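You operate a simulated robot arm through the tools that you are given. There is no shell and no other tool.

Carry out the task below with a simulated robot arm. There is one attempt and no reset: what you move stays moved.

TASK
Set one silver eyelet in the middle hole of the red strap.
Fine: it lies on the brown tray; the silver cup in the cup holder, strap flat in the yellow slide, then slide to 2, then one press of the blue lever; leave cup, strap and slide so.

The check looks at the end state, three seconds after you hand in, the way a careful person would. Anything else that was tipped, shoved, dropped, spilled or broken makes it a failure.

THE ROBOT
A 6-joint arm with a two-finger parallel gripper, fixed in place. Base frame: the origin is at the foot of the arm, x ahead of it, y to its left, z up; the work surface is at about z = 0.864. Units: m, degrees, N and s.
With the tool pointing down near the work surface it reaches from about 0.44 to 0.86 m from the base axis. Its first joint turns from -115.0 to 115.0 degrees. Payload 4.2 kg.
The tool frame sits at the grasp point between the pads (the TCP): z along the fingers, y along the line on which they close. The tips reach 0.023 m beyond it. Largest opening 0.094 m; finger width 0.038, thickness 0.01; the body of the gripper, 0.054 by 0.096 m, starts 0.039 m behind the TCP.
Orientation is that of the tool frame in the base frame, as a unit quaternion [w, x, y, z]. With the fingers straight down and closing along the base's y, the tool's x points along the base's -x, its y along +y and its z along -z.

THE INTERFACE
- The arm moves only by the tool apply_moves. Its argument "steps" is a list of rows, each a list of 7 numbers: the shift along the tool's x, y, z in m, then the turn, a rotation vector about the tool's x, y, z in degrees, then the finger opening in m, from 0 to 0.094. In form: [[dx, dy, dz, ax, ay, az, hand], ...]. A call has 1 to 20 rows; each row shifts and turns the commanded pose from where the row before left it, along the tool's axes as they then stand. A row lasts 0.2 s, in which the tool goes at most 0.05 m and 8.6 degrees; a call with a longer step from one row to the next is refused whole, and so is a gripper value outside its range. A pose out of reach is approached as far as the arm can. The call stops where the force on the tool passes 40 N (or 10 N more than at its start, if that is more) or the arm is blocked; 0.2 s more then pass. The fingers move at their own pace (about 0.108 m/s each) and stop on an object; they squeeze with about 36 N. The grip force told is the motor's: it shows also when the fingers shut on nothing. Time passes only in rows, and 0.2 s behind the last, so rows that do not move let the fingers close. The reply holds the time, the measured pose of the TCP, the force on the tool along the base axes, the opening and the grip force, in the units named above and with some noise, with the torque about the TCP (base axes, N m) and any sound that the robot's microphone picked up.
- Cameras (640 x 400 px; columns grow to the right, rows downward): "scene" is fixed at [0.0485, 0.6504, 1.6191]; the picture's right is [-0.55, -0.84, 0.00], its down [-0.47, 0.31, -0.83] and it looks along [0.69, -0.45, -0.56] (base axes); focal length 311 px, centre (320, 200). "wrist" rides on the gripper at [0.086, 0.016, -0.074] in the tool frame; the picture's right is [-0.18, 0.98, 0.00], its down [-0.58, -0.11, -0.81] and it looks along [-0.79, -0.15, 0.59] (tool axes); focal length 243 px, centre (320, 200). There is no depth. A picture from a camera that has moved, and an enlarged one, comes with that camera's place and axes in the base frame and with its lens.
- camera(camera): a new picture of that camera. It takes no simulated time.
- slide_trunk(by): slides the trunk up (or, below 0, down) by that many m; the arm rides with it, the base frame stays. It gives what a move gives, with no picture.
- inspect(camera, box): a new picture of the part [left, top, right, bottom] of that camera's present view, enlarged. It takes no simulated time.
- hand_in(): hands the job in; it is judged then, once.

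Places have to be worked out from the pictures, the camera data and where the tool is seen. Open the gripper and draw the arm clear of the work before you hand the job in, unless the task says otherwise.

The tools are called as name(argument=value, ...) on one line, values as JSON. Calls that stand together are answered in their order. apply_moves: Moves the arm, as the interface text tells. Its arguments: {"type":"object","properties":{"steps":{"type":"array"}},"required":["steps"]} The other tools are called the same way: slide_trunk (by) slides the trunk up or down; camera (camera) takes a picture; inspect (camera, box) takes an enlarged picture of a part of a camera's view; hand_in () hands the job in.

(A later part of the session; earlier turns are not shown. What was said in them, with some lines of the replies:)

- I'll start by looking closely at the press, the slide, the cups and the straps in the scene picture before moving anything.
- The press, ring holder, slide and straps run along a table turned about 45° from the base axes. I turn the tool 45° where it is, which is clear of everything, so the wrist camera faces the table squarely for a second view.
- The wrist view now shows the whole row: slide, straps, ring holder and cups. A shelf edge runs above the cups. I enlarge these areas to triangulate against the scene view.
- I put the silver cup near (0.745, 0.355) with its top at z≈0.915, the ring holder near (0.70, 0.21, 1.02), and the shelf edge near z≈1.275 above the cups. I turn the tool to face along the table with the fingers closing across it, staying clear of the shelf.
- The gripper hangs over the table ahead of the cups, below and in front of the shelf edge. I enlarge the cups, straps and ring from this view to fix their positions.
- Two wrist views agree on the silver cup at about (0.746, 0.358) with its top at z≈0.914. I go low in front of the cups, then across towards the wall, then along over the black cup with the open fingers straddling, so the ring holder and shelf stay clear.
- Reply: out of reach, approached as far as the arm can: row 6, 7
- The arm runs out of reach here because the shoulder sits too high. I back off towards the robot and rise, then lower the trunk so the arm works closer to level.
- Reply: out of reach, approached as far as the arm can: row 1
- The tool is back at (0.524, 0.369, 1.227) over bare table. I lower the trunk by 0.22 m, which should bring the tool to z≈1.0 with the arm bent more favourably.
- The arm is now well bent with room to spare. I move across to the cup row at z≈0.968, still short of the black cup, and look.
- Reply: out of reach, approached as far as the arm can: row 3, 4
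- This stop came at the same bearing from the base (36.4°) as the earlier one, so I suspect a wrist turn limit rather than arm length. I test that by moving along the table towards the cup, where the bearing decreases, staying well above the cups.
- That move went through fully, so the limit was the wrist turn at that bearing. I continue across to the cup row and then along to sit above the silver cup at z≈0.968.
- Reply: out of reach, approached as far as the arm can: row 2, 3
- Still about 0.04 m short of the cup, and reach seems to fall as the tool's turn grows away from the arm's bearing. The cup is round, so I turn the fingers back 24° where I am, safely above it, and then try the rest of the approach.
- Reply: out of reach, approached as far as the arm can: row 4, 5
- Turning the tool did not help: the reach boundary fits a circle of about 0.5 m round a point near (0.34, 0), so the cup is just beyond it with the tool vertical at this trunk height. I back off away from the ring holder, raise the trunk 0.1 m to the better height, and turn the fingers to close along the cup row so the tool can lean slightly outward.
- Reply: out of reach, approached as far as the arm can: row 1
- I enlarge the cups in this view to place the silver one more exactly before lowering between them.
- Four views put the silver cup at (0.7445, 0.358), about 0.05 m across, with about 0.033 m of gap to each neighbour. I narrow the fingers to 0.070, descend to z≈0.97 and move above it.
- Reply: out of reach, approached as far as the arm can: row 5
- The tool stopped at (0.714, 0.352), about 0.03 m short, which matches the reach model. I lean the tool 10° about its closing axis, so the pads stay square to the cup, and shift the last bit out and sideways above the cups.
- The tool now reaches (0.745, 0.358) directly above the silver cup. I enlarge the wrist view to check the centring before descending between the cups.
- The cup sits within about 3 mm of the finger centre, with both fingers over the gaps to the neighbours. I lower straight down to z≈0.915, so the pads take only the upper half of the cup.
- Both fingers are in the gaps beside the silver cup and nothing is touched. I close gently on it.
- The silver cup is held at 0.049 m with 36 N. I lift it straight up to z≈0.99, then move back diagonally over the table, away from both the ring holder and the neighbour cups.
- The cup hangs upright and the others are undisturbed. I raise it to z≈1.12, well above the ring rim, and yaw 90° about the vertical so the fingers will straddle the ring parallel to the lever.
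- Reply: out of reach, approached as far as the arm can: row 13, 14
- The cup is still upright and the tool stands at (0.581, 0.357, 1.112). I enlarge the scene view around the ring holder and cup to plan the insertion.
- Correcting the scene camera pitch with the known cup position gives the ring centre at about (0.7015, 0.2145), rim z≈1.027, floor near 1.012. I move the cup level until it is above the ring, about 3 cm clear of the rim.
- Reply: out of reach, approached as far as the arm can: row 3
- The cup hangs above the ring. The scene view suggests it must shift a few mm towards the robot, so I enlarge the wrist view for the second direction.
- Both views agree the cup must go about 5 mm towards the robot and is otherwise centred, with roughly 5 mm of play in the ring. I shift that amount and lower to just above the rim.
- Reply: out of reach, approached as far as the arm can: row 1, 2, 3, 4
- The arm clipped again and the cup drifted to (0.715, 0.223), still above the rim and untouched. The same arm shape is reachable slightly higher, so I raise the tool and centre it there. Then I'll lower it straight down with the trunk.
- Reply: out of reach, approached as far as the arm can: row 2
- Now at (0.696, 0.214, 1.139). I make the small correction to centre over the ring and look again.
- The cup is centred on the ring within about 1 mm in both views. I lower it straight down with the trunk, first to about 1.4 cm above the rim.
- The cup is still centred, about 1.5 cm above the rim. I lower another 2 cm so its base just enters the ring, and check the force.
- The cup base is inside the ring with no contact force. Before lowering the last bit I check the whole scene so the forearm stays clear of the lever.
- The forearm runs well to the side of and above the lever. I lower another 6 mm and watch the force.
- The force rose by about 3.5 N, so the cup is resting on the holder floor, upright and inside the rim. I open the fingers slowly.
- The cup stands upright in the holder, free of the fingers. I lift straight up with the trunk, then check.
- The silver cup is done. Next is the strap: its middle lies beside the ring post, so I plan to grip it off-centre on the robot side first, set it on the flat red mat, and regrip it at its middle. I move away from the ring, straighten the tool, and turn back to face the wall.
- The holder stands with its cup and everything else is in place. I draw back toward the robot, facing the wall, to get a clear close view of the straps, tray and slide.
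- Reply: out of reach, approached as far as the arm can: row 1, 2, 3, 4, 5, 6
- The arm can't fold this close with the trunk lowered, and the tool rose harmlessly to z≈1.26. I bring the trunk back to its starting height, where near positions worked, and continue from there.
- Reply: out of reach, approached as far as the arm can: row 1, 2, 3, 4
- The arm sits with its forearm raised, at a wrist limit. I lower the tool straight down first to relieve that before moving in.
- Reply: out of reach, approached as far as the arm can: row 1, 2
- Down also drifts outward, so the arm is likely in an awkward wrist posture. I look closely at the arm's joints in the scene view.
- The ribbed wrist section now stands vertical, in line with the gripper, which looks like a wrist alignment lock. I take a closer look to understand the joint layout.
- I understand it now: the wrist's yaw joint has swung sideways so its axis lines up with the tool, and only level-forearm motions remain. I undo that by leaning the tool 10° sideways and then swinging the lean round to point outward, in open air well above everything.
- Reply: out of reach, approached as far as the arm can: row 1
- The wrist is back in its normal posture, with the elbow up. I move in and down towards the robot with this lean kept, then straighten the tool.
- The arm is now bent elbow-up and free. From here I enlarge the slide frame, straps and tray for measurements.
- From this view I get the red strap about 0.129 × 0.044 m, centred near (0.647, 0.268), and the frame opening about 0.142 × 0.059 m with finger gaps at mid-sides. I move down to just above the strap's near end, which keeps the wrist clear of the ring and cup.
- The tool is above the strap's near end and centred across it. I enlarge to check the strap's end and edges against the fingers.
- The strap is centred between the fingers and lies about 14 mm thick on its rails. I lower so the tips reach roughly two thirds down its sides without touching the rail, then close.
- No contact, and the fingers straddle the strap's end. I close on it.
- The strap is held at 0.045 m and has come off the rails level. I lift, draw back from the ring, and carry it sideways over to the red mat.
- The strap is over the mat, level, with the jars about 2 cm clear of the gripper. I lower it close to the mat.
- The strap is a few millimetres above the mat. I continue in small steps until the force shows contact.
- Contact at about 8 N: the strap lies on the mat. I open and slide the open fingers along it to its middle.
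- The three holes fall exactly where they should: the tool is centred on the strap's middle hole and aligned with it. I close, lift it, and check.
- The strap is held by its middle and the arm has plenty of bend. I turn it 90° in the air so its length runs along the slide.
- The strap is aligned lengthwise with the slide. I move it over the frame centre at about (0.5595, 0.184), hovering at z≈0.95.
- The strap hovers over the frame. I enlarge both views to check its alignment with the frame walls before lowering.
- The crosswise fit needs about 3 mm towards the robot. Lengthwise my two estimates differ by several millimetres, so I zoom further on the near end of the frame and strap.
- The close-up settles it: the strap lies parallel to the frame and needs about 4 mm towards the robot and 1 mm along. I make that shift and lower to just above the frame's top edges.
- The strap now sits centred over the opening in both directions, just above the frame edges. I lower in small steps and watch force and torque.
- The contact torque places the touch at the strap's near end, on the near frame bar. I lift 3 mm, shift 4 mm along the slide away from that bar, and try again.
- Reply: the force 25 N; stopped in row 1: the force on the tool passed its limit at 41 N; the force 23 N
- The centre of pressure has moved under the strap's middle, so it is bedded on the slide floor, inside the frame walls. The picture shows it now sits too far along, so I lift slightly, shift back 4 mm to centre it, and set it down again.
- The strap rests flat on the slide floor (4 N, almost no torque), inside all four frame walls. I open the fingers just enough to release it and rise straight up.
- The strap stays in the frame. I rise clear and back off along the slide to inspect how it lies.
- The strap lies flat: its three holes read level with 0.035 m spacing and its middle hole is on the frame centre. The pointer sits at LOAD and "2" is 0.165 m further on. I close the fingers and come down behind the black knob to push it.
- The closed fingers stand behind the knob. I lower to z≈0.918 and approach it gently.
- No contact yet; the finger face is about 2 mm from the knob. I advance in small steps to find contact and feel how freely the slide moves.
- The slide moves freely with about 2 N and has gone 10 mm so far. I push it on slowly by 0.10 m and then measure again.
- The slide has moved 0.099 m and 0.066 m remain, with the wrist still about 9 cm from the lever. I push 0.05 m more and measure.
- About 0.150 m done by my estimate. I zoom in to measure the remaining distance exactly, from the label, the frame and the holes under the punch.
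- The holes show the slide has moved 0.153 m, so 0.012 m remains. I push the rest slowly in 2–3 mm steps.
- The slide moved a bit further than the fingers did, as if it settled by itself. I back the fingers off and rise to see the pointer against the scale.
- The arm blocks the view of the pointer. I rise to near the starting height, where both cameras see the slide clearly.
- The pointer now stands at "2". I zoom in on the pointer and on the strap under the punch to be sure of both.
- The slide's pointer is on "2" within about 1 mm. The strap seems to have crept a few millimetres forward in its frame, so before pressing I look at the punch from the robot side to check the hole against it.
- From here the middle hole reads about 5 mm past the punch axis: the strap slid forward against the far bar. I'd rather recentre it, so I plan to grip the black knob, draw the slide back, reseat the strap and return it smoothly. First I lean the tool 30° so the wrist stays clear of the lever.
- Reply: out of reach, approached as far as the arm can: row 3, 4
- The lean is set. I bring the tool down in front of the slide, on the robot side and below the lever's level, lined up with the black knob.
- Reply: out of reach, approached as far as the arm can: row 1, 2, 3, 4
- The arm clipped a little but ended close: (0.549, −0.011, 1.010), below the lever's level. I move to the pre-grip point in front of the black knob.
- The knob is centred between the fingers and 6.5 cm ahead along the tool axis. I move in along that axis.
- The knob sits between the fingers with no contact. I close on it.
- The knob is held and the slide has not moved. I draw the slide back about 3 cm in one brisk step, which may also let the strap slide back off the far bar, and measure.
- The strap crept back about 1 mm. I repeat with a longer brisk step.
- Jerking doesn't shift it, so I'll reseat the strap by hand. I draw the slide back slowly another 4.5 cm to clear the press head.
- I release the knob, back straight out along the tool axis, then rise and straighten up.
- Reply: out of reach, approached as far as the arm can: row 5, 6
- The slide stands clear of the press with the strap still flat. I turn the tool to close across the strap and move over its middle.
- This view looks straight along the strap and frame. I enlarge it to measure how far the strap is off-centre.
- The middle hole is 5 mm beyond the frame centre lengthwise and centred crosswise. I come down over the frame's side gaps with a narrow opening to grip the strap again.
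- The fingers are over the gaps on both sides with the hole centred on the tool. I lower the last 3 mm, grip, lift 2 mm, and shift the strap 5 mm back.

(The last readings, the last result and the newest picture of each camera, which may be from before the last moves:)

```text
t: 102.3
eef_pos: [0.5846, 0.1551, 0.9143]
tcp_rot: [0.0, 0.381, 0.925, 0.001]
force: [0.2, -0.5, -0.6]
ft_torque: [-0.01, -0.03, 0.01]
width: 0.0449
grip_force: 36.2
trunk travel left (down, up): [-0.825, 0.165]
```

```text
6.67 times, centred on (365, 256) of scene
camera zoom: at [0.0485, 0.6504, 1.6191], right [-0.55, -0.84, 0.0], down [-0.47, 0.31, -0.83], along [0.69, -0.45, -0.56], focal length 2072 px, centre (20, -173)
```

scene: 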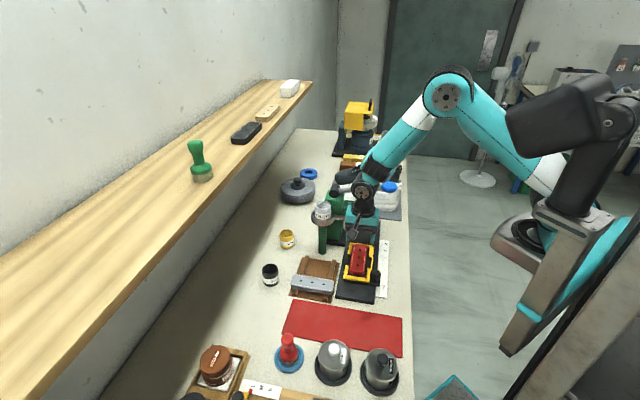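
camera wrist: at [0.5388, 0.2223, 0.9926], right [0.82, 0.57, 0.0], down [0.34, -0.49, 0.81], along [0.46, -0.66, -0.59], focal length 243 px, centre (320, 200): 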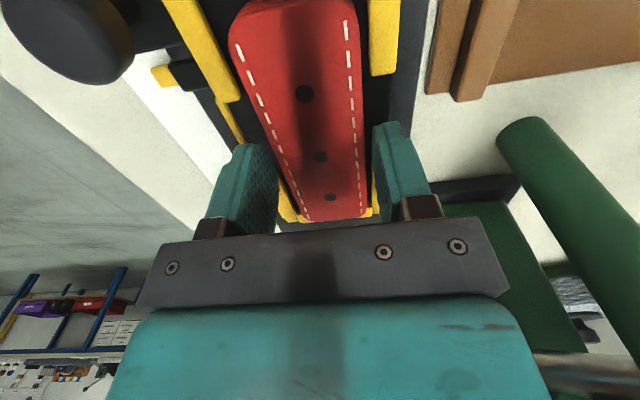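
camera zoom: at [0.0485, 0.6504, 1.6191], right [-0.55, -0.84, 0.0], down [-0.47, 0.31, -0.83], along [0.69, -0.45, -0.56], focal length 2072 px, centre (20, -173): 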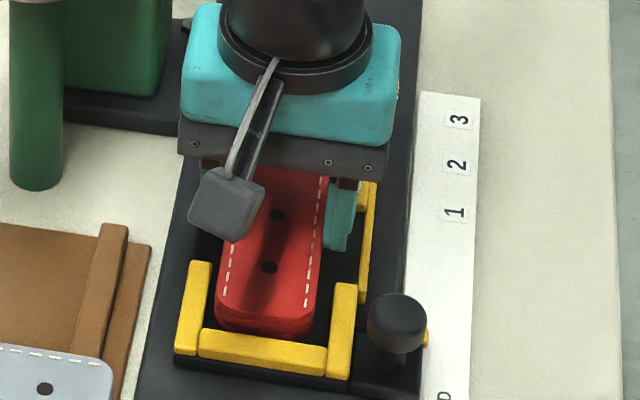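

The strap is back near the frame's centre. I release it and rise straight up to check.

apply_moves(steps=[[0, 0, 0.0005, 0, 0, 0, 0.046], [0, 0, 0, 0, 0, 0, 0.052], [0, 0, 0, 0, 0, 0, 0.053], [0, 0, -0.006, 0, 0, 0, 0.053], [0, 0, -0.03, 0, 0, 0, 0.053], [0, 0, -0.04, 0, 0, 0, 0.06]])

inspect(camera="wrist", box=[200, 0, 400, 170])

inspect(camera="scene", box=[335, 236, 395, 286])

```text
t: 103.7
eef_pos: [0.5845, 0.1534, 0.9905]
tcp_rot: [-0.001, 0.382, 0.924, 0.001]
force: [0.3, 0.0, 0.7]
ft_torque: [0.01, 0.02, -0.02]
width: 0.0601
grip_force: 0.1
trunk travel left (down, up): [-0.825, 0.165]
```

```text
2.35 times, centred on (300, 85) of wrist
camera zoom: at [0.5352, 0.2265, 1.066], right [0.82, 0.57, 0.0], down [0.34, -0.49, 0.81], along [0.46, -0.66, -0.59], focal length 571 px, centre (367, 471)
```

zoom: 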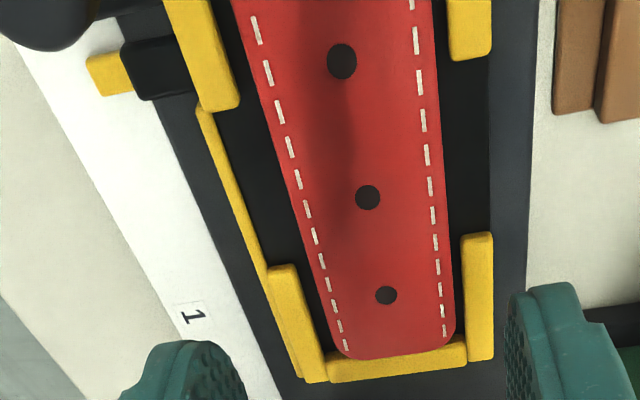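

```text
8.00 times, centred on (365, 261) of scene
camera zoom: at [0.0485, 0.6504, 1.6191], right [-0.55, -0.84, 0.0], down [-0.47, 0.31, -0.83], along [0.69, -0.45, -0.56], focal length 2487 px, centre (-40, -288)
```

zoom: 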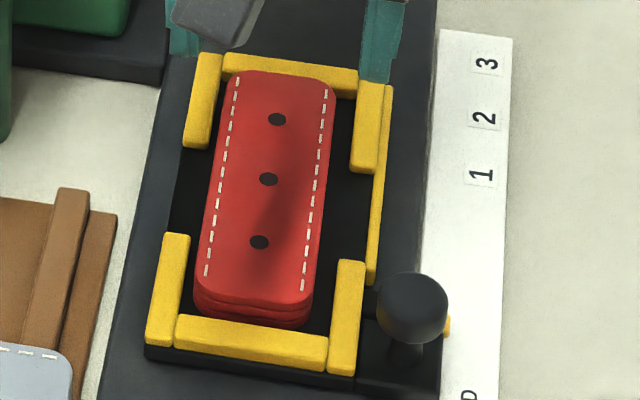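

The middle hole is now at the frame centre within about 1 mm. I go back to the robot side, turn and lean the tool as before, to take the knob again.

apply_moves(steps=[[0, 0, -0.04, 0, 0, 0, 0.05], [0.01, -0.01, -0.037, 0, 0, 0, 0.05], [0.028, -0.035, 0, 0, 0, 0, 0.05], [0.0285, -0.035, 0, 0, 0, 0, 0.05]])

apply_moves(steps=[[0, 0, 0, 0, 0, -8.2, 0.05], [0, 0, 0, 0, 0, -8.2, 0.05], [0, 0, 0, 0, 0, -8.2, 0.05], [0, 0, 0, 0, 0, -8.2, 0.05], [0, 0, 0, 0, 0, -8.2, 0.05], [0, 0, 0, 0, 0, -8.2, 0.05], [0, 0, 0, 0, 0, -8.2, 0.05], [0, 0, 0, 0, 0, -8.2, 0.05], [0, 0, 0, 0, 0, -8.2, 0.05], [0, 0, 0, 0, 0, -8.2, 0.05], [0, 0, 0, 0, 0, -8.0, 0.05], [0, 0, 0, 0, -7.5, 0, 0.05], [0, 0, 0, 0, -7.5, 0, 0.05], [0, 0, 0, 0, -7.5, 0, 0.05], [0, 0, 0, 0, -7.3, 0, 0.05]])

camera(camera="wrist")

```text
t: 104.7
eef_pos: [0.4783, 0.1443, 1.0699]
tcp_rot: [-0.001, 0.381, 0.925, 0.0]
force: [0.7, 0.5, -0.3]
ft_torque: [0.0, 0.03, 0.03]
width: 0.05
grip_force: 0.1
trunk travel left (down, up): [-0.825, 0.165]
```

```text
t: 107.9
eef_pos: [0.4803, 0.1442, 1.0686]
tcp_rot: [0.237, -0.372, 0.892, 0.1]
force: [0.8, -1.2, -0.4]
ft_torque: [0.03, -0.03, 0.04]
width: 0.05
grip_force: 0.2
trunk travel left (down, up): [-0.825, 0.165]
```

```text
taken
camera wrist: at [0.3911, 0.0754, 1.0908], right [-0.58, 0.81, 0.09], down [0.15, 0.0, 0.99], along [0.8, 0.59, -0.12], focal length 243 px, centre (320, 200)
```

wrist: 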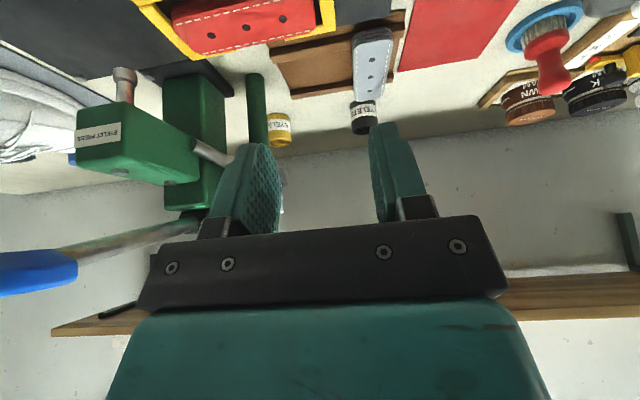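

The lean is set in free air. I move down to the pre-grip point in front of the knob.

apply_moves(steps=[[0.02, -0.0008, 0.0269, 0, 0, 0, 0.05], [0.02, -0.0008, 0.0269, 0, 0, 0, 0.05], [0.02, -0.0008, 0.0269, 0, 0, 0, 0.05]])

camera(camera="wrist")

inspect(camera="scene", box=[340, 200, 460, 300])

```text
t: 108.7
eef_pos: [0.4719, 0.1332, 0.9685]
tcp_rot: [0.237, -0.371, 0.892, 0.1]
force: [-0.9, -0.9, -0.8]
ft_torque: [-0.01, 0.0, -0.01]
width: 0.0501
grip_force: 0.1
trunk travel left (down, up): [-0.825, 0.165]
```

```text
taken
camera wrist: at [0.3831, 0.0659, 0.9906], right [-0.58, 0.81, 0.09], down [0.15, -0.01, 0.99], along [0.8, 0.59, -0.12], focal length 243 px, centre (320, 200)
```

wrist: 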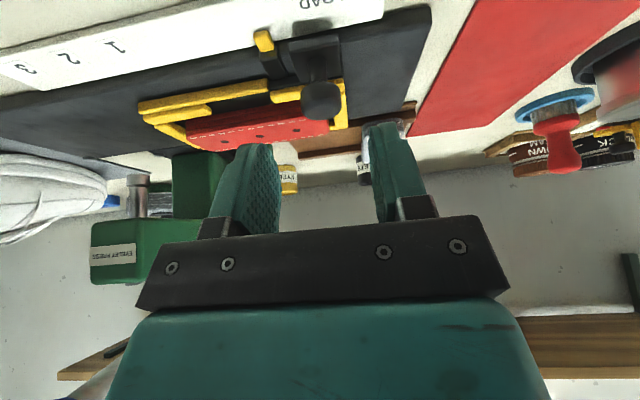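

```text
4.00 times, centred on (400, 250) of scene
camera zoom: at [0.0485, 0.6504, 1.6191], right [-0.55, -0.84, 0.0], down [-0.47, 0.31, -0.83], along [0.69, -0.45, -0.56], focal length 1243 px, centre (0, 0)
```

zoom: 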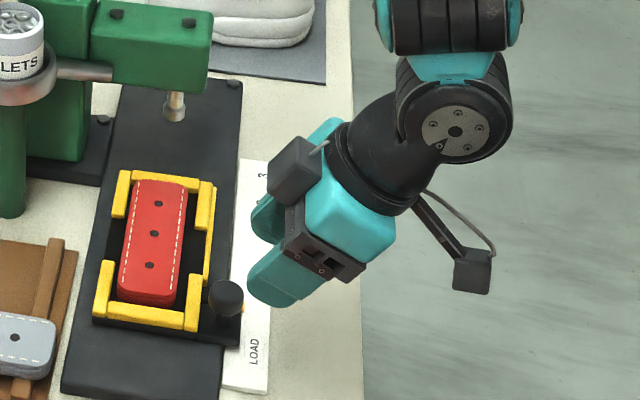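

The knob is again centred between the fingers. I move in along the tool axis and close on it.

apply_moves(steps=[[0.001, 0, 0.0195, 0, 0, 0, 0.05], [0.001, 0, 0.0195, 0, 0, 0, 0.05], [0.001, 0, 0.0195, 0, 0, 0, 0.05]])

camera(camera="wrist")

apply_moves(steps=[[0, 0, 0, 0, 0, 0, 0.036], [0, 0, 0, 0, 0, 0, 0.03], [0, 0, 0, 0, 0, 0, 0.026], [0, 0, 0, 0, 0, 0, 0.02]])

```text
t: 109.5
eef_pos: [0.4918, 0.1525, 0.9167]
tcp_rot: [0.237, -0.372, 0.892, 0.099]
force: [0.1, -0.3, -0.4]
ft_torque: [0.03, 0.0, -0.01]
width: 0.0498
grip_force: 0.1
trunk travel left (down, up): [-0.825, 0.165]
```

```text
taken
camera wrist: at [0.4018, 0.0849, 0.9385], right [-0.58, 0.81, 0.09], down [0.15, 0.0, 0.99], along [0.8, 0.59, -0.12], focal length 243 px, centre (320, 200)
```

wrist: 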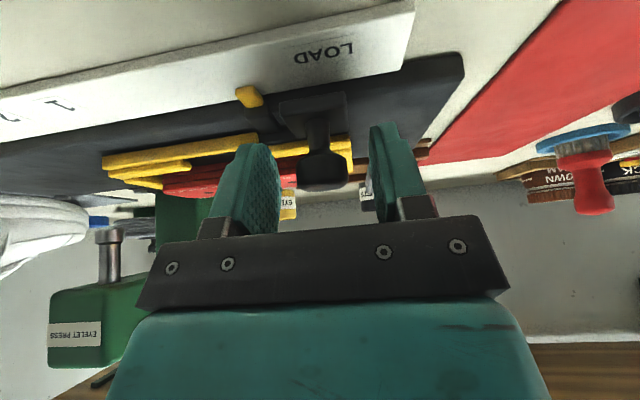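

```text
t: 110.5
eef_pos: [0.4914, 0.1538, 0.9156]
tcp_rot: [0.238, -0.371, 0.892, 0.098]
force: [-0.3, 0.2, -1.6]
ft_torque: [0.05, -0.04, 0.05]
width: 0.0251
grip_force: 45.0
trunk travel left (down, up): [-0.825, 0.165]
```

The knob is held. I push the slide forward slowly and evenly towards 2, checking the force partway.

apply_moves(steps=[[0, -0.002, 0, 0, 0, 0, 0.02], [0, -0.004, 0, 0, 0, 0, 0.02], [0, -0.005, 0, 0, 0, 0, 0.02], [0, -0.005, 0, 0, 0, 0, 0.02], [0, -0.005, 0, 0, 0, 0, 0.02], [0, -0.005, 0, 0, 0, 0, 0.02], [0, -0.005, 0, 0, 0, 0, 0.02], [0, -0.005, 0, 0, 0, 0, 0.02], [0, -0.005, 0, 0, 0, 0, 0.02], [0, -0.005, 0, 0, 0, 0, 0.02], [0, -0.004, 0, 0, 0, 0, 0.02], [0, -0.002, 0, 0, 0, 0, 0.02]])

inspect(camera="scene", box=[340, 222, 400, 272])

```text
t: 113.1
eef_pos: [0.5286, 0.1159, 0.9168]
tcp_rot: [0.236, -0.371, 0.893, 0.099]
force: [-4.2, -3.8, -12.0]
ft_torque: [0.47, -0.57, -0.05]
width: 0.0251
grip_force: 44.9
trunk travel left (down, up): [-0.825, 0.165]
```

```text
8.00 times, centred on (370, 247) of scene
camera zoom: at [0.0485, 0.6504, 1.6191], right [-0.55, -0.84, 0.0], down [-0.47, 0.31, -0.83], along [0.69, -0.45, -0.56], focal length 2487 px, centre (-80, -176)
```

zoom: 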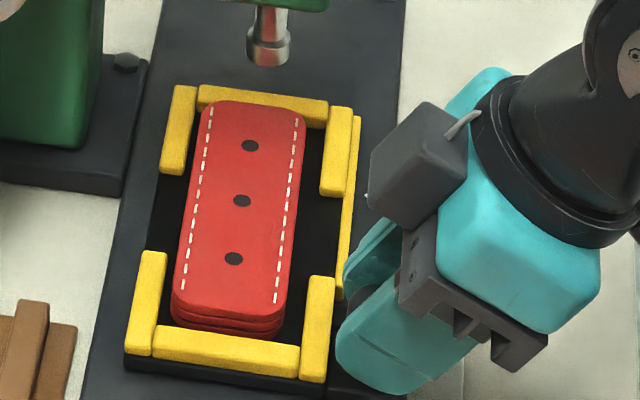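

The strap keeps its place in the frame. The tool pulls up about 1 mm, so I add a small downward correction and continue.

apply_moves(steps=[[0.0006, -0.002, 0.0003, 0, 0, 0, 0.02], [0.0006, -0.004, 0.0003, 0, 0, 0, 0.02], [0, -0.005, 0, 0, 0, 0, 0.02], [0, -0.005, 0, 0, 0, 0, 0.02], [0, -0.005, 0, 0, 0, 0, 0.02], [0, -0.005, 0, 0, 0, 0, 0.02], [0, -0.005, 0, 0, 0, 0, 0.02], [0, -0.005, 0, 0, 0, 0, 0.02], [0, -0.005, 0, 0, 0, 0, 0.02], [0, -0.004, 0, 0, 0, 0, 0.02], [0, -0.002, 0, 0, 0, 0, 0.02]])

inspect(camera="scene", box=[340, 212, 400, 262])

camera(camera="wrist")

```text
t: 115.5
eef_pos: [0.5614, 0.0819, 0.9156]
tcp_rot: [0.238, -0.371, 0.892, 0.1]
force: [-3.7, -3.3, 27.3]
ft_torque: [0.07, -0.17, 0.1]
width: 0.0251
grip_force: 45.3
trunk travel left (down, up): [-0.825, 0.165]
```

```text
8.00 times, centred on (370, 237) of scene
camera zoom: at [0.0485, 0.6504, 1.6191], right [-0.55, -0.84, 0.0], down [-0.47, 0.31, -0.83], along [0.69, -0.45, -0.56], focal length 2487 px, centre (-80, -96)
```

zoom: 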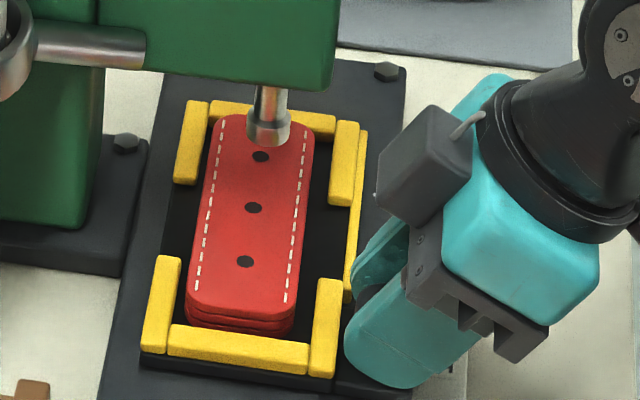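

```text
taken
camera wrist: at [0.4726, 0.0141, 0.938], right [-0.58, 0.81, 0.09], down [0.15, -0.01, 0.99], along [0.8, 0.59, -0.12], focal length 243 px, centre (320, 200)
```

wrist: 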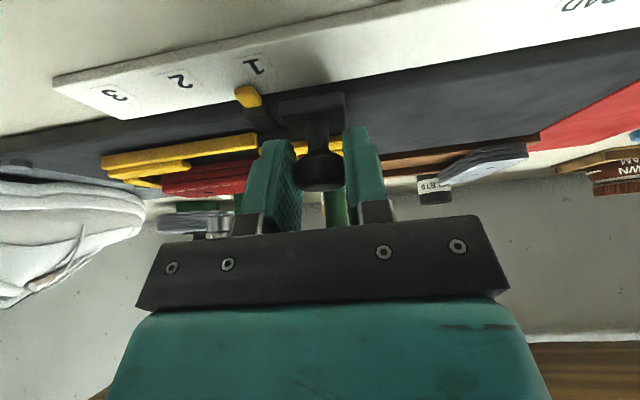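

The strap still keeps its place, and about 25 mm remain. I ease the tool up 1 mm to take off the downward push and continue.

apply_moves(steps=[[-0.0005, 0, -0.0009, 0, 0, 0, 0.02], [0, -0.002, 0, 0, 0, 0, 0.02], [0, -0.004, 0, 0, 0, 0, 0.02], [0, -0.005, 0, 0, 0, 0, 0.02], [0, -0.004, 0, 0, 0, 0, 0.02], [0, -0.003, 0, 0, 0, 0, 0.02], [0, -0.002, 0, 0, 0, 0, 0.02]])

inspect(camera="scene", box=[340, 212, 400, 262])

inspect(camera="wrist", box=[60, 40, 340, 200])

```text
t: 117.1
eef_pos: [0.5755, 0.0683, 0.9158]
tcp_rot: [0.236, -0.371, 0.893, 0.099]
force: [5.9, 5.6, -2.5]
ft_torque: [0.04, -0.12, 0.09]
width: 0.0251
grip_force: 45.1
trunk travel left (down, up): [-0.825, 0.165]
```

```text
8.00 times, centred on (370, 237) of scene
camera zoom: at [0.0485, 0.6504, 1.6191], right [-0.55, -0.84, 0.0], down [-0.47, 0.31, -0.83], along [0.69, -0.45, -0.56], focal length 2487 px, centre (-80, -96)
```

zoom: 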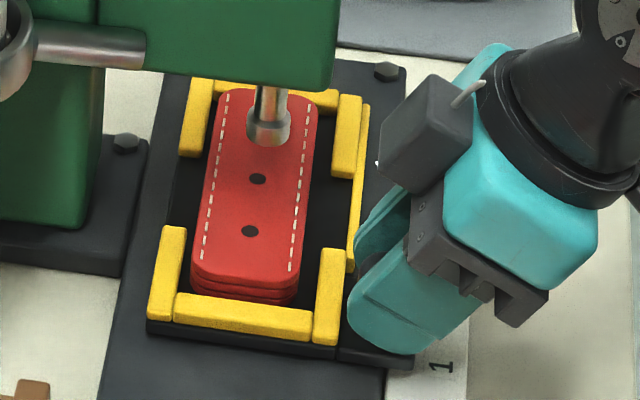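

```text
2.29 times, centred on (200, 120) of wrist
camera zoom: at [0.4865, 0.0004, 0.9384], right [-0.58, 0.81, 0.09], down [0.15, 0.0, 0.99], along [0.8, 0.59, -0.12], focal length 555 px, centre (594, 383)
```

zoom: 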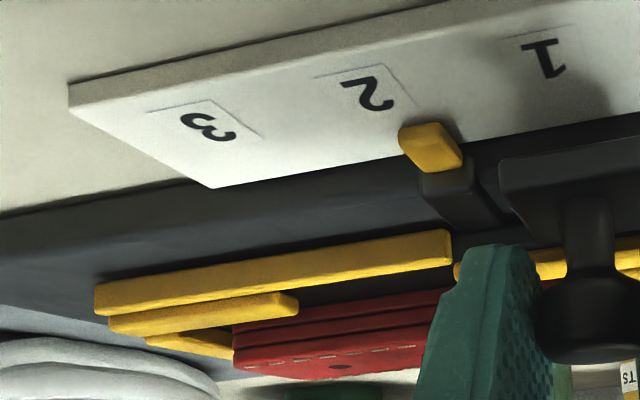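

Both views say the pointer is about 5 mm short of "2". I push the last 5 mm gently.

apply_moves(steps=[[0, -0.0015, 0, 0, 0, 0, 0.02], [0, -0.0015, 0, 0, 0, 0, 0.02], [0, -0.0013, 0, 0, 0, 0, 0.02], [0, -0.001, 0, 0, 0, 0, 0.02]])

inspect(camera="scene", box=[350, 215, 390, 250])

inspect(camera="wrist", box=[60, 40, 340, 200])

```text
t: 118.1
eef_pos: [0.5798, 0.0637, 0.9152]
tcp_rot: [0.237, -0.371, 0.892, 0.099]
force: [4.3, 4.8, 1.7]
ft_torque: [-0.04, 0.04, 0.06]
width: 0.0249
grip_force: 45.2
trunk travel left (down, up): [-0.825, 0.165]
```

```text
11.43 times, centred on (370, 232) of scene
camera zoom: at [0.0485, 0.6504, 1.6191], right [-0.55, -0.84, 0.0], down [-0.47, 0.31, -0.83], along [0.69, -0.45, -0.56], focal length 3552 px, centre (-251, -171)
```

zoom: 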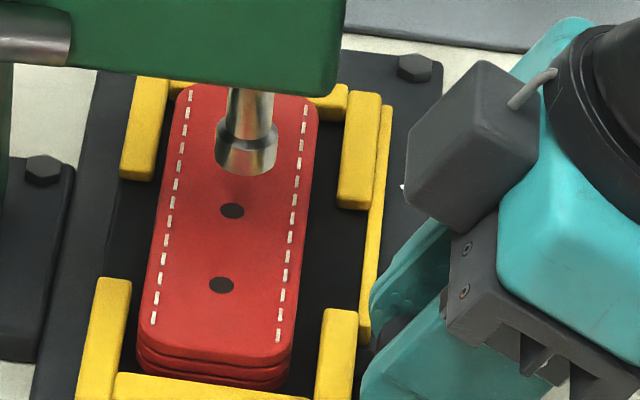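

```text
2.29 times, centred on (200, 120) of wrist
camera zoom: at [0.4901, -0.0033, 0.9384], right [-0.58, 0.81, 0.09], down [0.15, 0.0, 0.99], along [0.8, 0.59, -0.12], focal length 555 px, centre (594, 383)
```

zoom: 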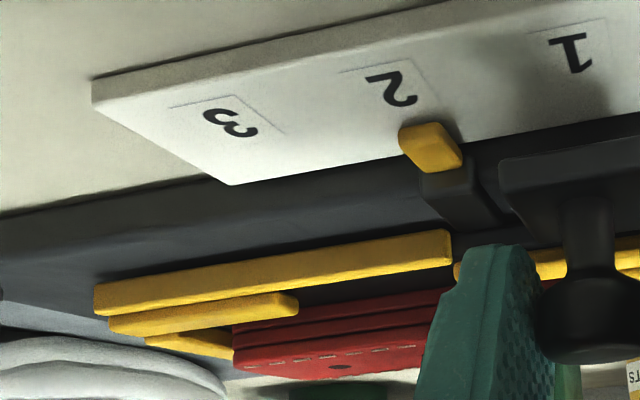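

The pointer is at "2" again and the middle hole lines up with the punch. I open the fingers and back straight out, then check that nothing moved.

apply_moves(steps=[[0, 0, 0, 0, 0, 0, 0.03], [0, 0, 0, 0, 0, 0, 0.04], [0, 0, 0, 0, 0, 0, 0.052], [0, 0, -0.02, 0, 0, 0, 0.052], [0, 0, -0.03, 0, 0, 0, 0.052], [0, 0, -0.03, 0, 0, 0, 0.052]])

inspect(camera="scene", box=[345, 215, 405, 260])

camera(camera="wrist")

```text
t: 119.5
eef_pos: [0.5508, 0.0351, 0.9862]
tcp_rot: [0.237, -0.371, 0.893, 0.099]
force: [0.2, -0.2, -0.5]
ft_torque: [0.02, 0.0, -0.01]
width: 0.0516
grip_force: 0.0
trunk travel left (down, up): [-0.825, 0.165]
```

```text
8.89 times, centred on (375, 238) of scene
camera zoom: at [0.0485, 0.6504, 1.6191], right [-0.55, -0.84, 0.0], down [-0.47, 0.31, -0.83], along [0.69, -0.45, -0.56], focal length 2763 px, centre (-169, -133)
```

zoom: 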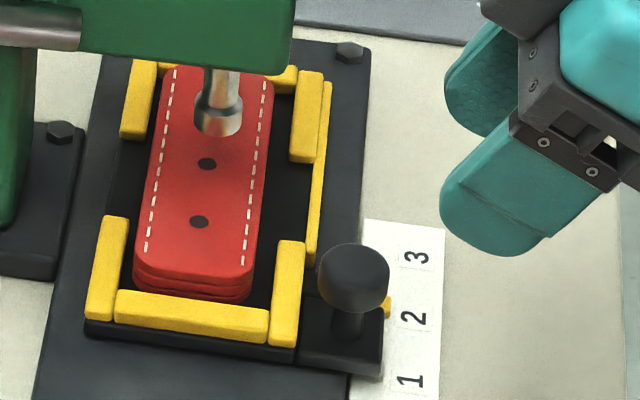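

```text
taken
camera wrist: at [0.4622, -0.0317, 1.0076], right [-0.58, 0.81, 0.09], down [0.15, 0.0, 0.99], along [0.8, 0.59, -0.12], focal length 243 px, centre (320, 200)
```

wrist: 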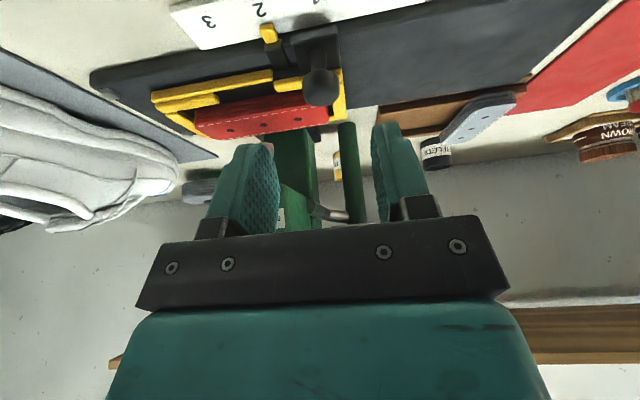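

The slide stands on "2", the pointer matches, and the strap is in place. I move sideways away from the lever, then rise and straighten the tool.

apply_moves(steps=[[0, 0.035, 0, 0, 0, 0, 0.04], [0, 0.035, 0, 0, 0, 0, 0.02], [-0.0223, 0, -0.0391, 0, 0, 0, 0.0], [-0.0223, 0, -0.0391, 0, 0, 0, 0.0], [-0.0223, 0, -0.0391, 0, 0, 0, 0.0], [-0.0223, 0, -0.0391, 0, 0, 0, 0.0], [-0.0223, 0, -0.0391, 0, 0, 0, 0.0]])

apply_moves(steps=[[0, 0, 0, 0, 7.5, 0, 0.0], [0, 0, 0, 0, 7.5, 0, 0.0], [0, 0, 0, 0, 7.5, 0, 0.0], [0, 0, 0, 0, 7.3, 0, 0.0]])

camera(camera="wrist")

camera(camera="scene")

```text
t: 121.1
eef_pos: [0.519, 0.0972, 1.2088]
tcp_rot: [0.237, -0.371, 0.893, 0.099]
force: [0.3, 0.5, -0.5]
ft_torque: [-0.02, 0.03, 0.02]
width: 0.0
grip_force: 36.2
out of reach, approached as far as the arm can: row 3, 4
trunk travel left (down, up): [-0.825, 0.165]
```

```text
t: 122.1
eef_pos: [0.5172, 0.0946, 1.2089]
tcp_rot: [-0.002, -0.384, 0.924, 0.001]
force: [0.4, -0.4, 0.2]
ft_torque: [0.03, -0.02, 0.02]
width: 0.0
grip_force: 36.2
trunk travel left (down, up): [-0.825, 0.165]
```

```text
taken
camera wrist: at [0.4465, 0.0451, 1.2838], right [-0.57, 0.82, 0.0], down [0.49, 0.34, 0.8], along [0.66, 0.46, -0.59], focal length 243 px, centre (320, 200)
```

wrist: 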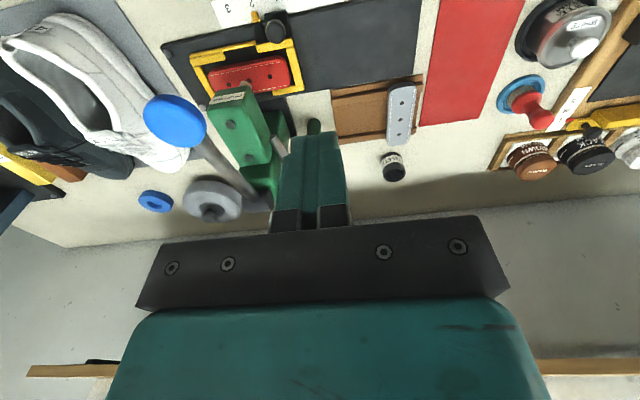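

```text
taken
```

scene: 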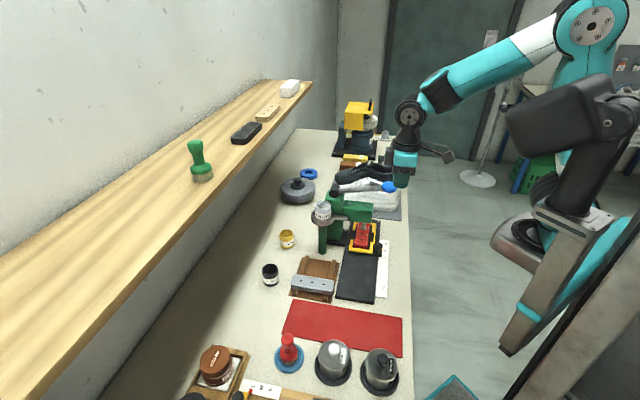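

The arm is vertical and clear. I enlarge the blue lever knob in both views to fix its position.

inspect(camera="wrist", box=[120, 70, 320, 220])

inspect(camera="scene", box=[320, 170, 420, 240])

```text
2.67 times, centred on (220, 145) of wrist
camera zoom: at [0.4465, 0.0451, 1.2838], right [-0.57, 0.82, 0.0], down [0.49, 0.34, 0.8], along [0.66, 0.46, -0.59], focal length 647 px, centre (587, 347)
```

zoom: 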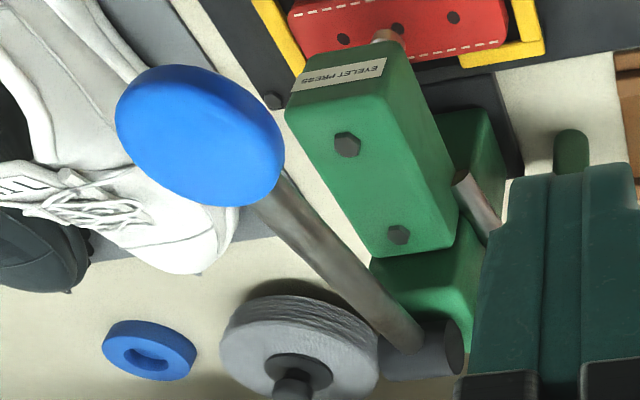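

```text
5.71 times, centred on (370, 205) of scene
camera zoom: at [0.0485, 0.6504, 1.6191], right [-0.55, -0.84, 0.0], down [-0.47, 0.31, -0.83], along [0.69, -0.45, -0.56], focal length 1776 px, centre (34, 171)
```

zoom: 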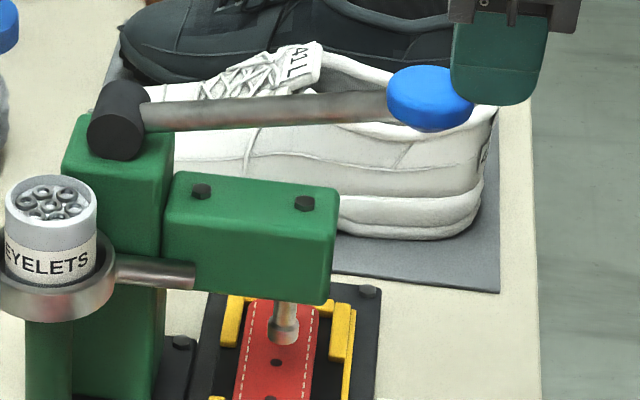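

Two views agree on the blue knob at (0.623, 0.015, 1.1025), in line with the punch. I move the closed fingers above it, with the tips about 7 cm higher than the knob.

apply_moves(steps=[[-0.0046, -0.033, 0, 0, 0, 0, 0.0], [-0.0046, -0.033, 0, 0, 0, 0, 0.0], [-0.0046, -0.033, 0, 0, 0, 0, 0.0], [-0.0046, -0.0327, 0, 0, 0, 0, 0.0]])

camera(camera="wrist")

inspect(camera="scene", box=[320, 130, 440, 230])

```text
t: 123.1
eef_pos: [0.6241, 0.014, 1.2077]
tcp_rot: [0.0, -0.384, 0.923, 0.001]
force: [-0.8, 0.1, -0.1]
ft_torque: [0.01, -0.03, -0.01]
width: 0.0002
grip_force: 36.2
trunk travel left (down, up): [-0.825, 0.165]
```

```text
taken
camera wrist: at [0.5529, -0.0375, 1.2822], right [-0.57, 0.82, 0.0], down [0.49, 0.34, 0.81], along [0.66, 0.46, -0.59], focal length 243 px, centre (320, 200)
```

wrist: 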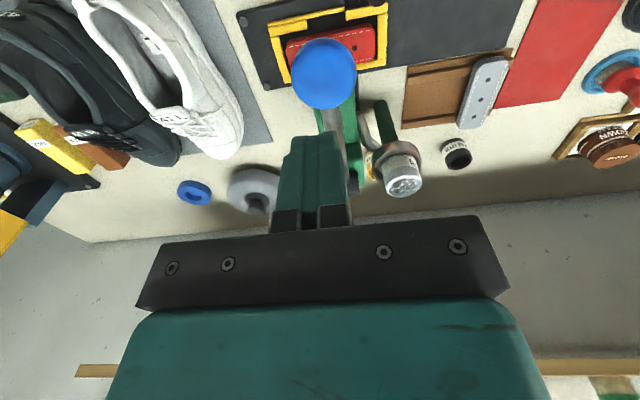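

```text
4.00 times, centred on (380, 180) of scene
camera zoom: at [0.0485, 0.6504, 1.6191], right [-0.55, -0.84, 0.0], down [-0.47, 0.31, -0.83], along [0.69, -0.45, -0.56], focal length 1243 px, centre (80, 280)
```

zoom: 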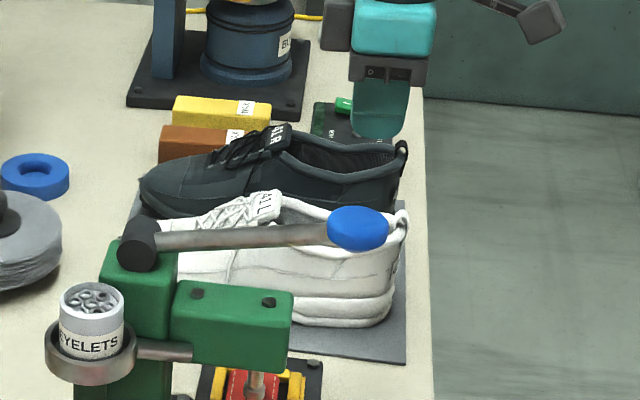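

The knob appears almost exactly under the fingertips, 3 mm to one side. I correct that and lower to just above the knob.

apply_moves(steps=[[0, 0.003, 0.03, 0, 0, 0, 0.0], [0, 0, 0.03, 0, 0, 0, 0.0]])

camera(camera="wrist")

inspect(camera="scene", box=[320, 150, 420, 240])

```text
t: 123.7
eef_pos: [0.6216, 0.0168, 1.1483]
tcp_rot: [-0.001, -0.384, 0.923, 0.001]
force: [0.8, 0.0, 0.2]
ft_torque: [0.01, 0.03, -0.01]
width: 0.0
grip_force: 35.7
trunk travel left (down, up): [-0.825, 0.165]
```

```text
taken
camera wrist: at [0.5507, -0.033, 1.223], right [-0.57, 0.82, 0.0], down [0.49, 0.33, 0.81], along [0.66, 0.46, -0.59], focal length 243 px, centre (320, 200)
```

wrist: 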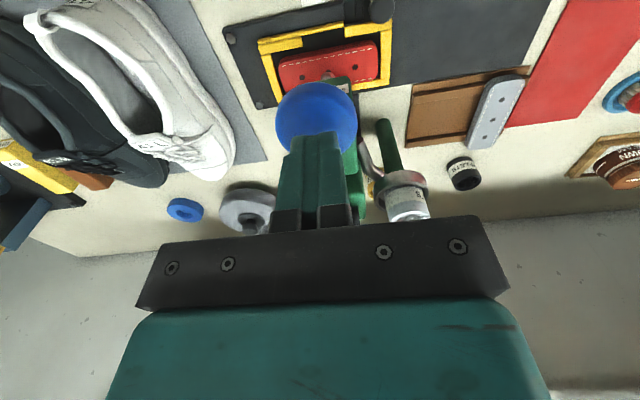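

```text
4.44 times, centred on (370, 195) of scene
camera zoom: at [0.0485, 0.6504, 1.6191], right [-0.55, -0.84, 0.0], down [-0.47, 0.31, -0.83], along [0.69, -0.45, -0.56], focal length 1382 px, centre (98, 222)
```

zoom: 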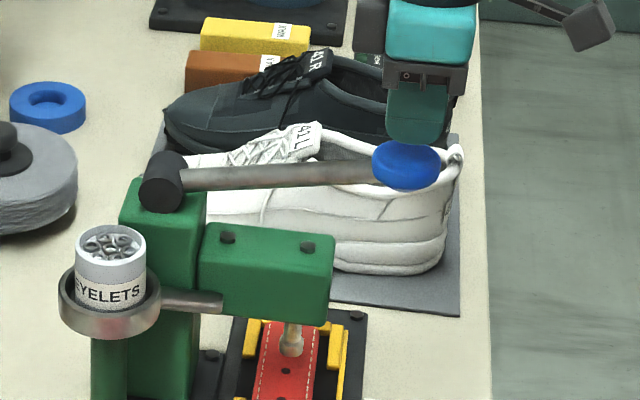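

The tips hover 1.5 cm above the blue knob. I press down in one steady stroke; it will stop by itself at the lever's end stop.

apply_moves(steps=[[0, 0, 0.006, 0, 0, 0, 0.0], [0, 0, 0.006, 0, 0, 0, 0.0], [0, 0, 0.006, 0, 0, 0, 0.0], [0, 0, 0.006, 0, 0, 0, 0.0], [0, 0, 0.006, 0, 0, 0, 0.0], [0, 0, 0.006, 0, 0, 0, 0.0], [0, 0, 0.006, 0, 0, 0, 0.0], [0, 0, 0.006, 0, 0, 0, 0.0], [0, 0, 0.006, 0, 0, 0, 0.0], [0, 0, 0.006, 0, 0, 0, 0.0], [0, 0, 0.006, 0, 0, 0, 0.0], [0, 0, 0.006, 0, 0, 0, 0.0]])

inspect(camera="scene", box=[320, 150, 420, 250])

camera(camera="wrist")

```text
t: 126.3
eef_pos: [0.622, 0.0173, 1.0762]
tcp_rot: [0.0, -0.385, 0.923, 0.001]
force: [-1.3, 2.4, 5.6]
ft_torque: [0.09, -0.03, 0.03]
width: 0.0
grip_force: 35.9
trunk travel left (down, up): [-0.825, 0.165]
```

```text
4.00 times, centred on (370, 200) of scene
camera zoom: at [0.0485, 0.6504, 1.6191], right [-0.55, -0.84, 0.0], down [-0.47, 0.31, -0.83], along [0.69, -0.45, -0.56], focal length 1243 px, centre (120, 200)
```

zoom: 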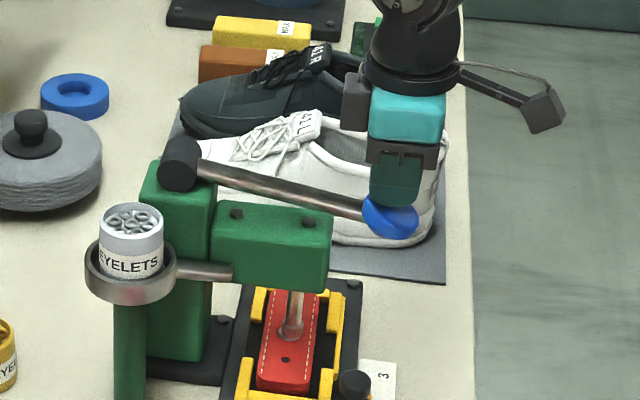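

```text
taken
camera wrist: at [0.5505, -0.0336, 1.1516], right [-0.57, 0.82, 0.0], down [0.49, 0.33, 0.81], along [0.66, 0.46, -0.59], focal length 243 px, centre (320, 200)
```

wrist: 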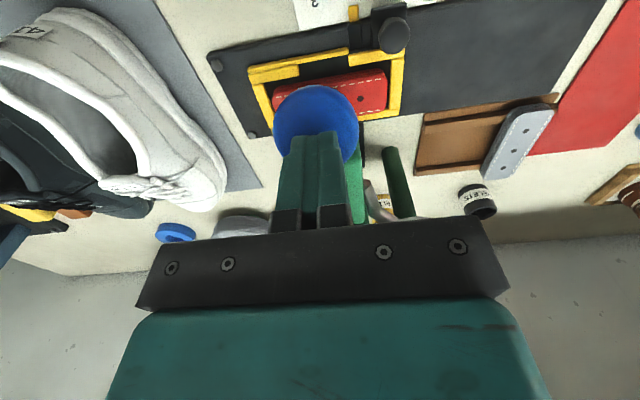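

The lever follows with only 6 N and the punch is descending onto the strap. I continue the same stroke down to its stop.

apply_moves(steps=[[0, 0, 0.005, 0, 0, 0, 0.0], [0, 0, 0.005, 0, 0, 0, 0.0], [0, 0, 0.005, 0, 0, 0, 0.0], [0, 0, 0.005, 0, 0, 0, 0.0], [0, 0, 0.005, 0, 0, 0, 0.0], [0, 0, 0.005, 0, 0, 0, 0.0]])

inspect(camera="scene", box=[320, 150, 420, 250])

```text
t: 126.9
eef_pos: [0.6215, 0.0167, 1.0731]
tcp_rot: [0.005, -0.385, 0.923, 0.001]
force: [-12.2, -1.6, 26.1]
ft_torque: [0.2, -0.07, 0.05]
width: 0.0
grip_force: 35.8
trunk travel left (down, up): [-0.825, 0.165]
stopped in row 2: the force on the tool passed its limit at 47 N (the readings are from after the stop); the commanded pose is now the measured one
```

```text
4.00 times, centred on (370, 200) of scene
camera zoom: at [0.0485, 0.6504, 1.6191], right [-0.55, -0.84, 0.0], down [-0.47, 0.31, -0.83], along [0.69, -0.45, -0.56], focal length 1243 px, centre (120, 200)
```

zoom: 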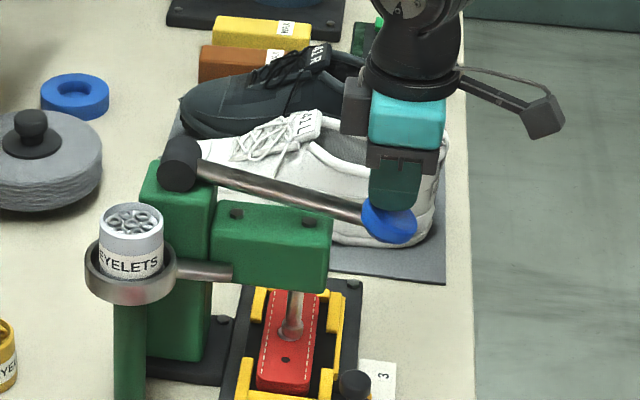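

The lever is at its end stop (47 N). I now raise the fingers smoothly and let the lever come back.

apply_moves(steps=[[0, 0, -0.006, 0, 0, 0, 0.0], [0, 0, -0.01, 0, 0, 0, 0.0], [0, 0, -0.015, 0, 0, 0, 0.0], [0, 0, -0.02, 0, 0, 0, 0.0], [0, 0, -0.02, 0, 0, 0, 0.0], [0, 0, -0.02, 0, 0, 0, 0.0], [0, 0, -0.03, 0, 0, 0, 0.0]])

inspect(camera="scene", box=[320, 150, 420, 250])

camera(camera="wrist")

```text
t: 128.5
eef_pos: [0.6237, 0.0158, 1.1917]
tcp_rot: [0.004, -0.384, 0.923, 0.001]
force: [0.2, 0.2, -0.6]
ft_torque: [-0.02, 0.07, 0.0]
width: 0.0001
grip_force: 35.8
trunk travel left (down, up): [-0.825, 0.165]
```

```text
4.00 times, centred on (370, 200) of scene
camera zoom: at [0.0485, 0.6504, 1.6191], right [-0.55, -0.84, 0.0], down [-0.47, 0.31, -0.83], along [0.69, -0.45, -0.56], focal length 1243 px, centre (120, 200)
```

zoom: 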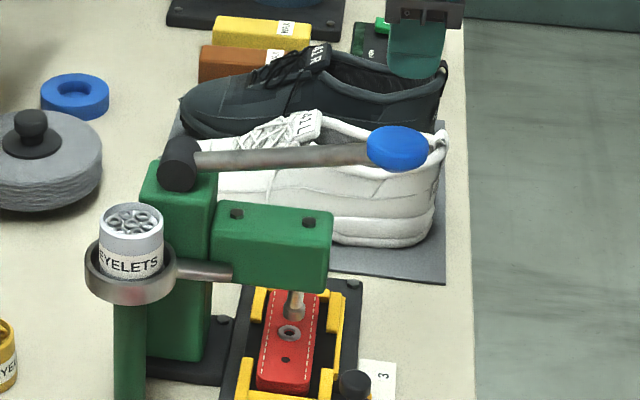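

```text
taken
camera wrist: at [0.5507, -0.0349, 1.2664], right [-0.57, 0.82, 0.0], down [0.48, 0.33, 0.81], along [0.67, 0.46, -0.59], focal length 243 px, centre (320, 200)
```

wrist: 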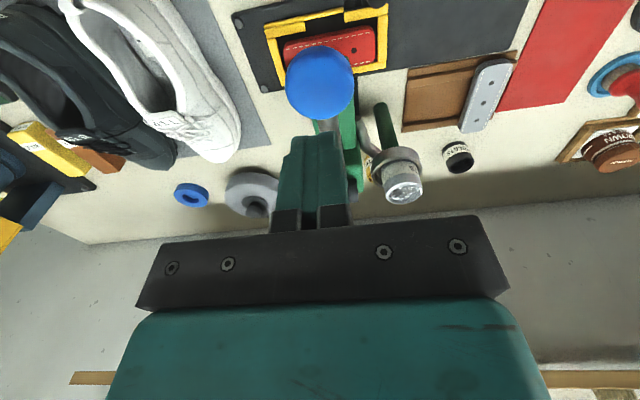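

A silver eyelet now sits in the strap's middle hole and the lever has returned by itself. I open the gripper, rise and draw the arm clear.

apply_moves(steps=[[0, 0, -0.04, 0, 0, 0, 0.02], [0, 0, -0.04, 0, 0, 0, 0.04], [0, 0, -0.03, 0, 0, 0, 0.06], [0.0084, 0.045, 0, 0, 0, 0, 0.08], [0.0084, 0.045, 0, 0, 0, 0, 0.08], [0.0084, 0.045, 0, 0, 0, 0, 0.08], [0.0084, 0.045, 0, 0, 0, 0, 0.08], [0.0084, 0.045, 0, 0, 0, 0, 0.08]])

camera(camera="scene")

inspect(camera="scene", box=[345, 215, 405, 260])

camera(camera="wrist")

```text
t: 130.3
eef_pos: [0.432, 0.1454, 1.3006]
tcp_rot: [0.003, -0.385, 0.923, 0.0]
force: [0.4, 0.2, -0.7]
ft_torque: [0.0, 0.0, 0.01]
width: 0.08
grip_force: 0.1
trunk travel left (down, up): [-0.825, 0.165]
```

```text
taken
```

scene: 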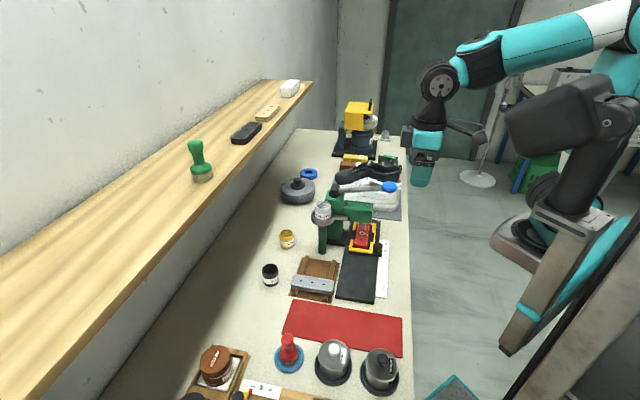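

```text
8.89 times, centred on (375, 238) of scene
camera zoom: at [0.0485, 0.6504, 1.6191], right [-0.55, -0.84, 0.0], down [-0.47, 0.31, -0.83], along [0.69, -0.45, -0.56], focal length 2763 px, centre (-169, -133)
```

zoom: 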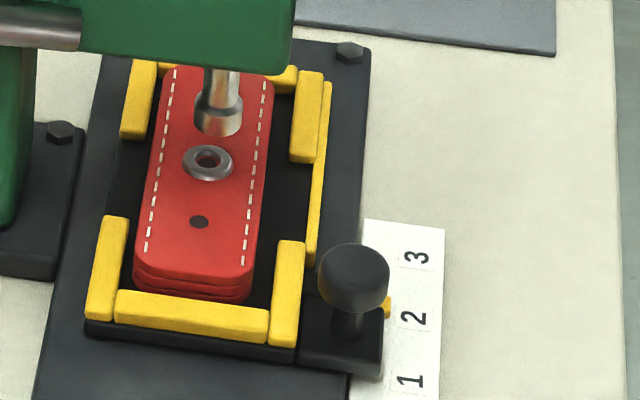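

```text
taken
camera wrist: at [0.3599, 0.0952, 1.3745], right [-0.57, 0.82, 0.0], down [0.48, 0.33, 0.81], along [0.67, 0.46, -0.59], focal length 243 px, centre (320, 200)
```

wrist: 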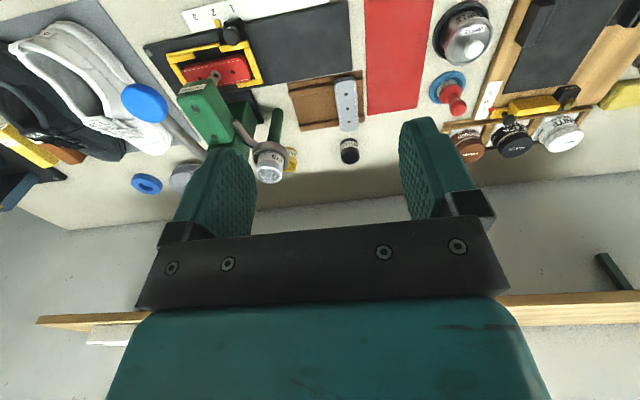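

The silver eyelet sits in the middle hole, the pointer is on "2", and the arm is clear with the gripper open. I take one last look at the holder, the tray and the other cups.

inspect(camera="scene", box=[255, 190, 375, 310])

inspect(camera="scene", box=[180, 300, 420, 400])

```text
3.33 times, centred on (315, 250) of scene
camera zoom: at [0.0485, 0.6504, 1.6191], right [-0.55, -0.84, 0.0], down [-0.47, 0.31, -0.83], along [0.69, -0.45, -0.56], focal length 1036 px, centre (337, 33)
```

zoom: 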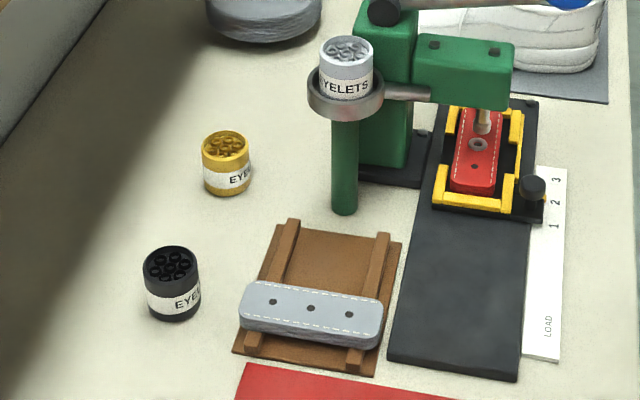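

```text
2.67 times, centred on (300, 350) of scene
camera zoom: at [0.0485, 0.6504, 1.6191], right [-0.55, -0.84, 0.0], down [-0.47, 0.31, -0.83], along [0.69, -0.45, -0.56], focal length 829 px, centre (373, -200)
```

zoom: 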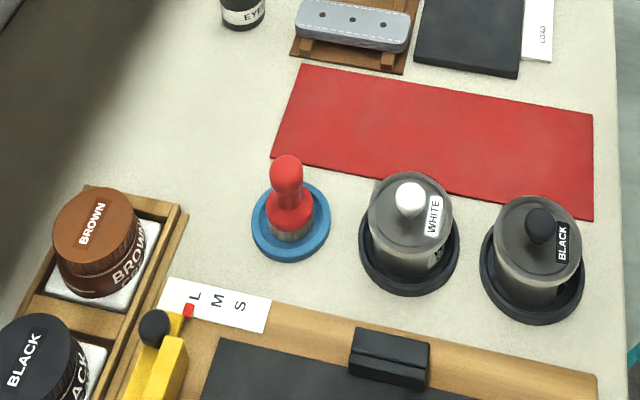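

The silver cup is upright in the holder, the red strap is flat in the slide at 2 with one silver eyelet in its middle hole, and everything else is where it was. I hand the job in.

hand_in()

```text
The job is handed in.
```

The job is handed in: one silver eyelet is set in the middle hole of the red strap.

- **Cup:** the silver cup stands upright in the cup holder.
- **Strap:** the strap lies flat in the yellow slide. It had crept about 5 mm forward on the first push, so I drew the slide back, reseated the strap, and returned the slide to "2" before pressing.
- **Slide:** the pointer reads on "2", within about 1 mm.
- **Lever:** I pressed the blue lever once to its end stop, and it came back up by itself.
- **Everything else:** in the last pictures nothing else had been tipped or moved. The gripper is open and the arm is clear of the work.

I set the strap down briefly on the red mat to regrip it; the mat did not move.
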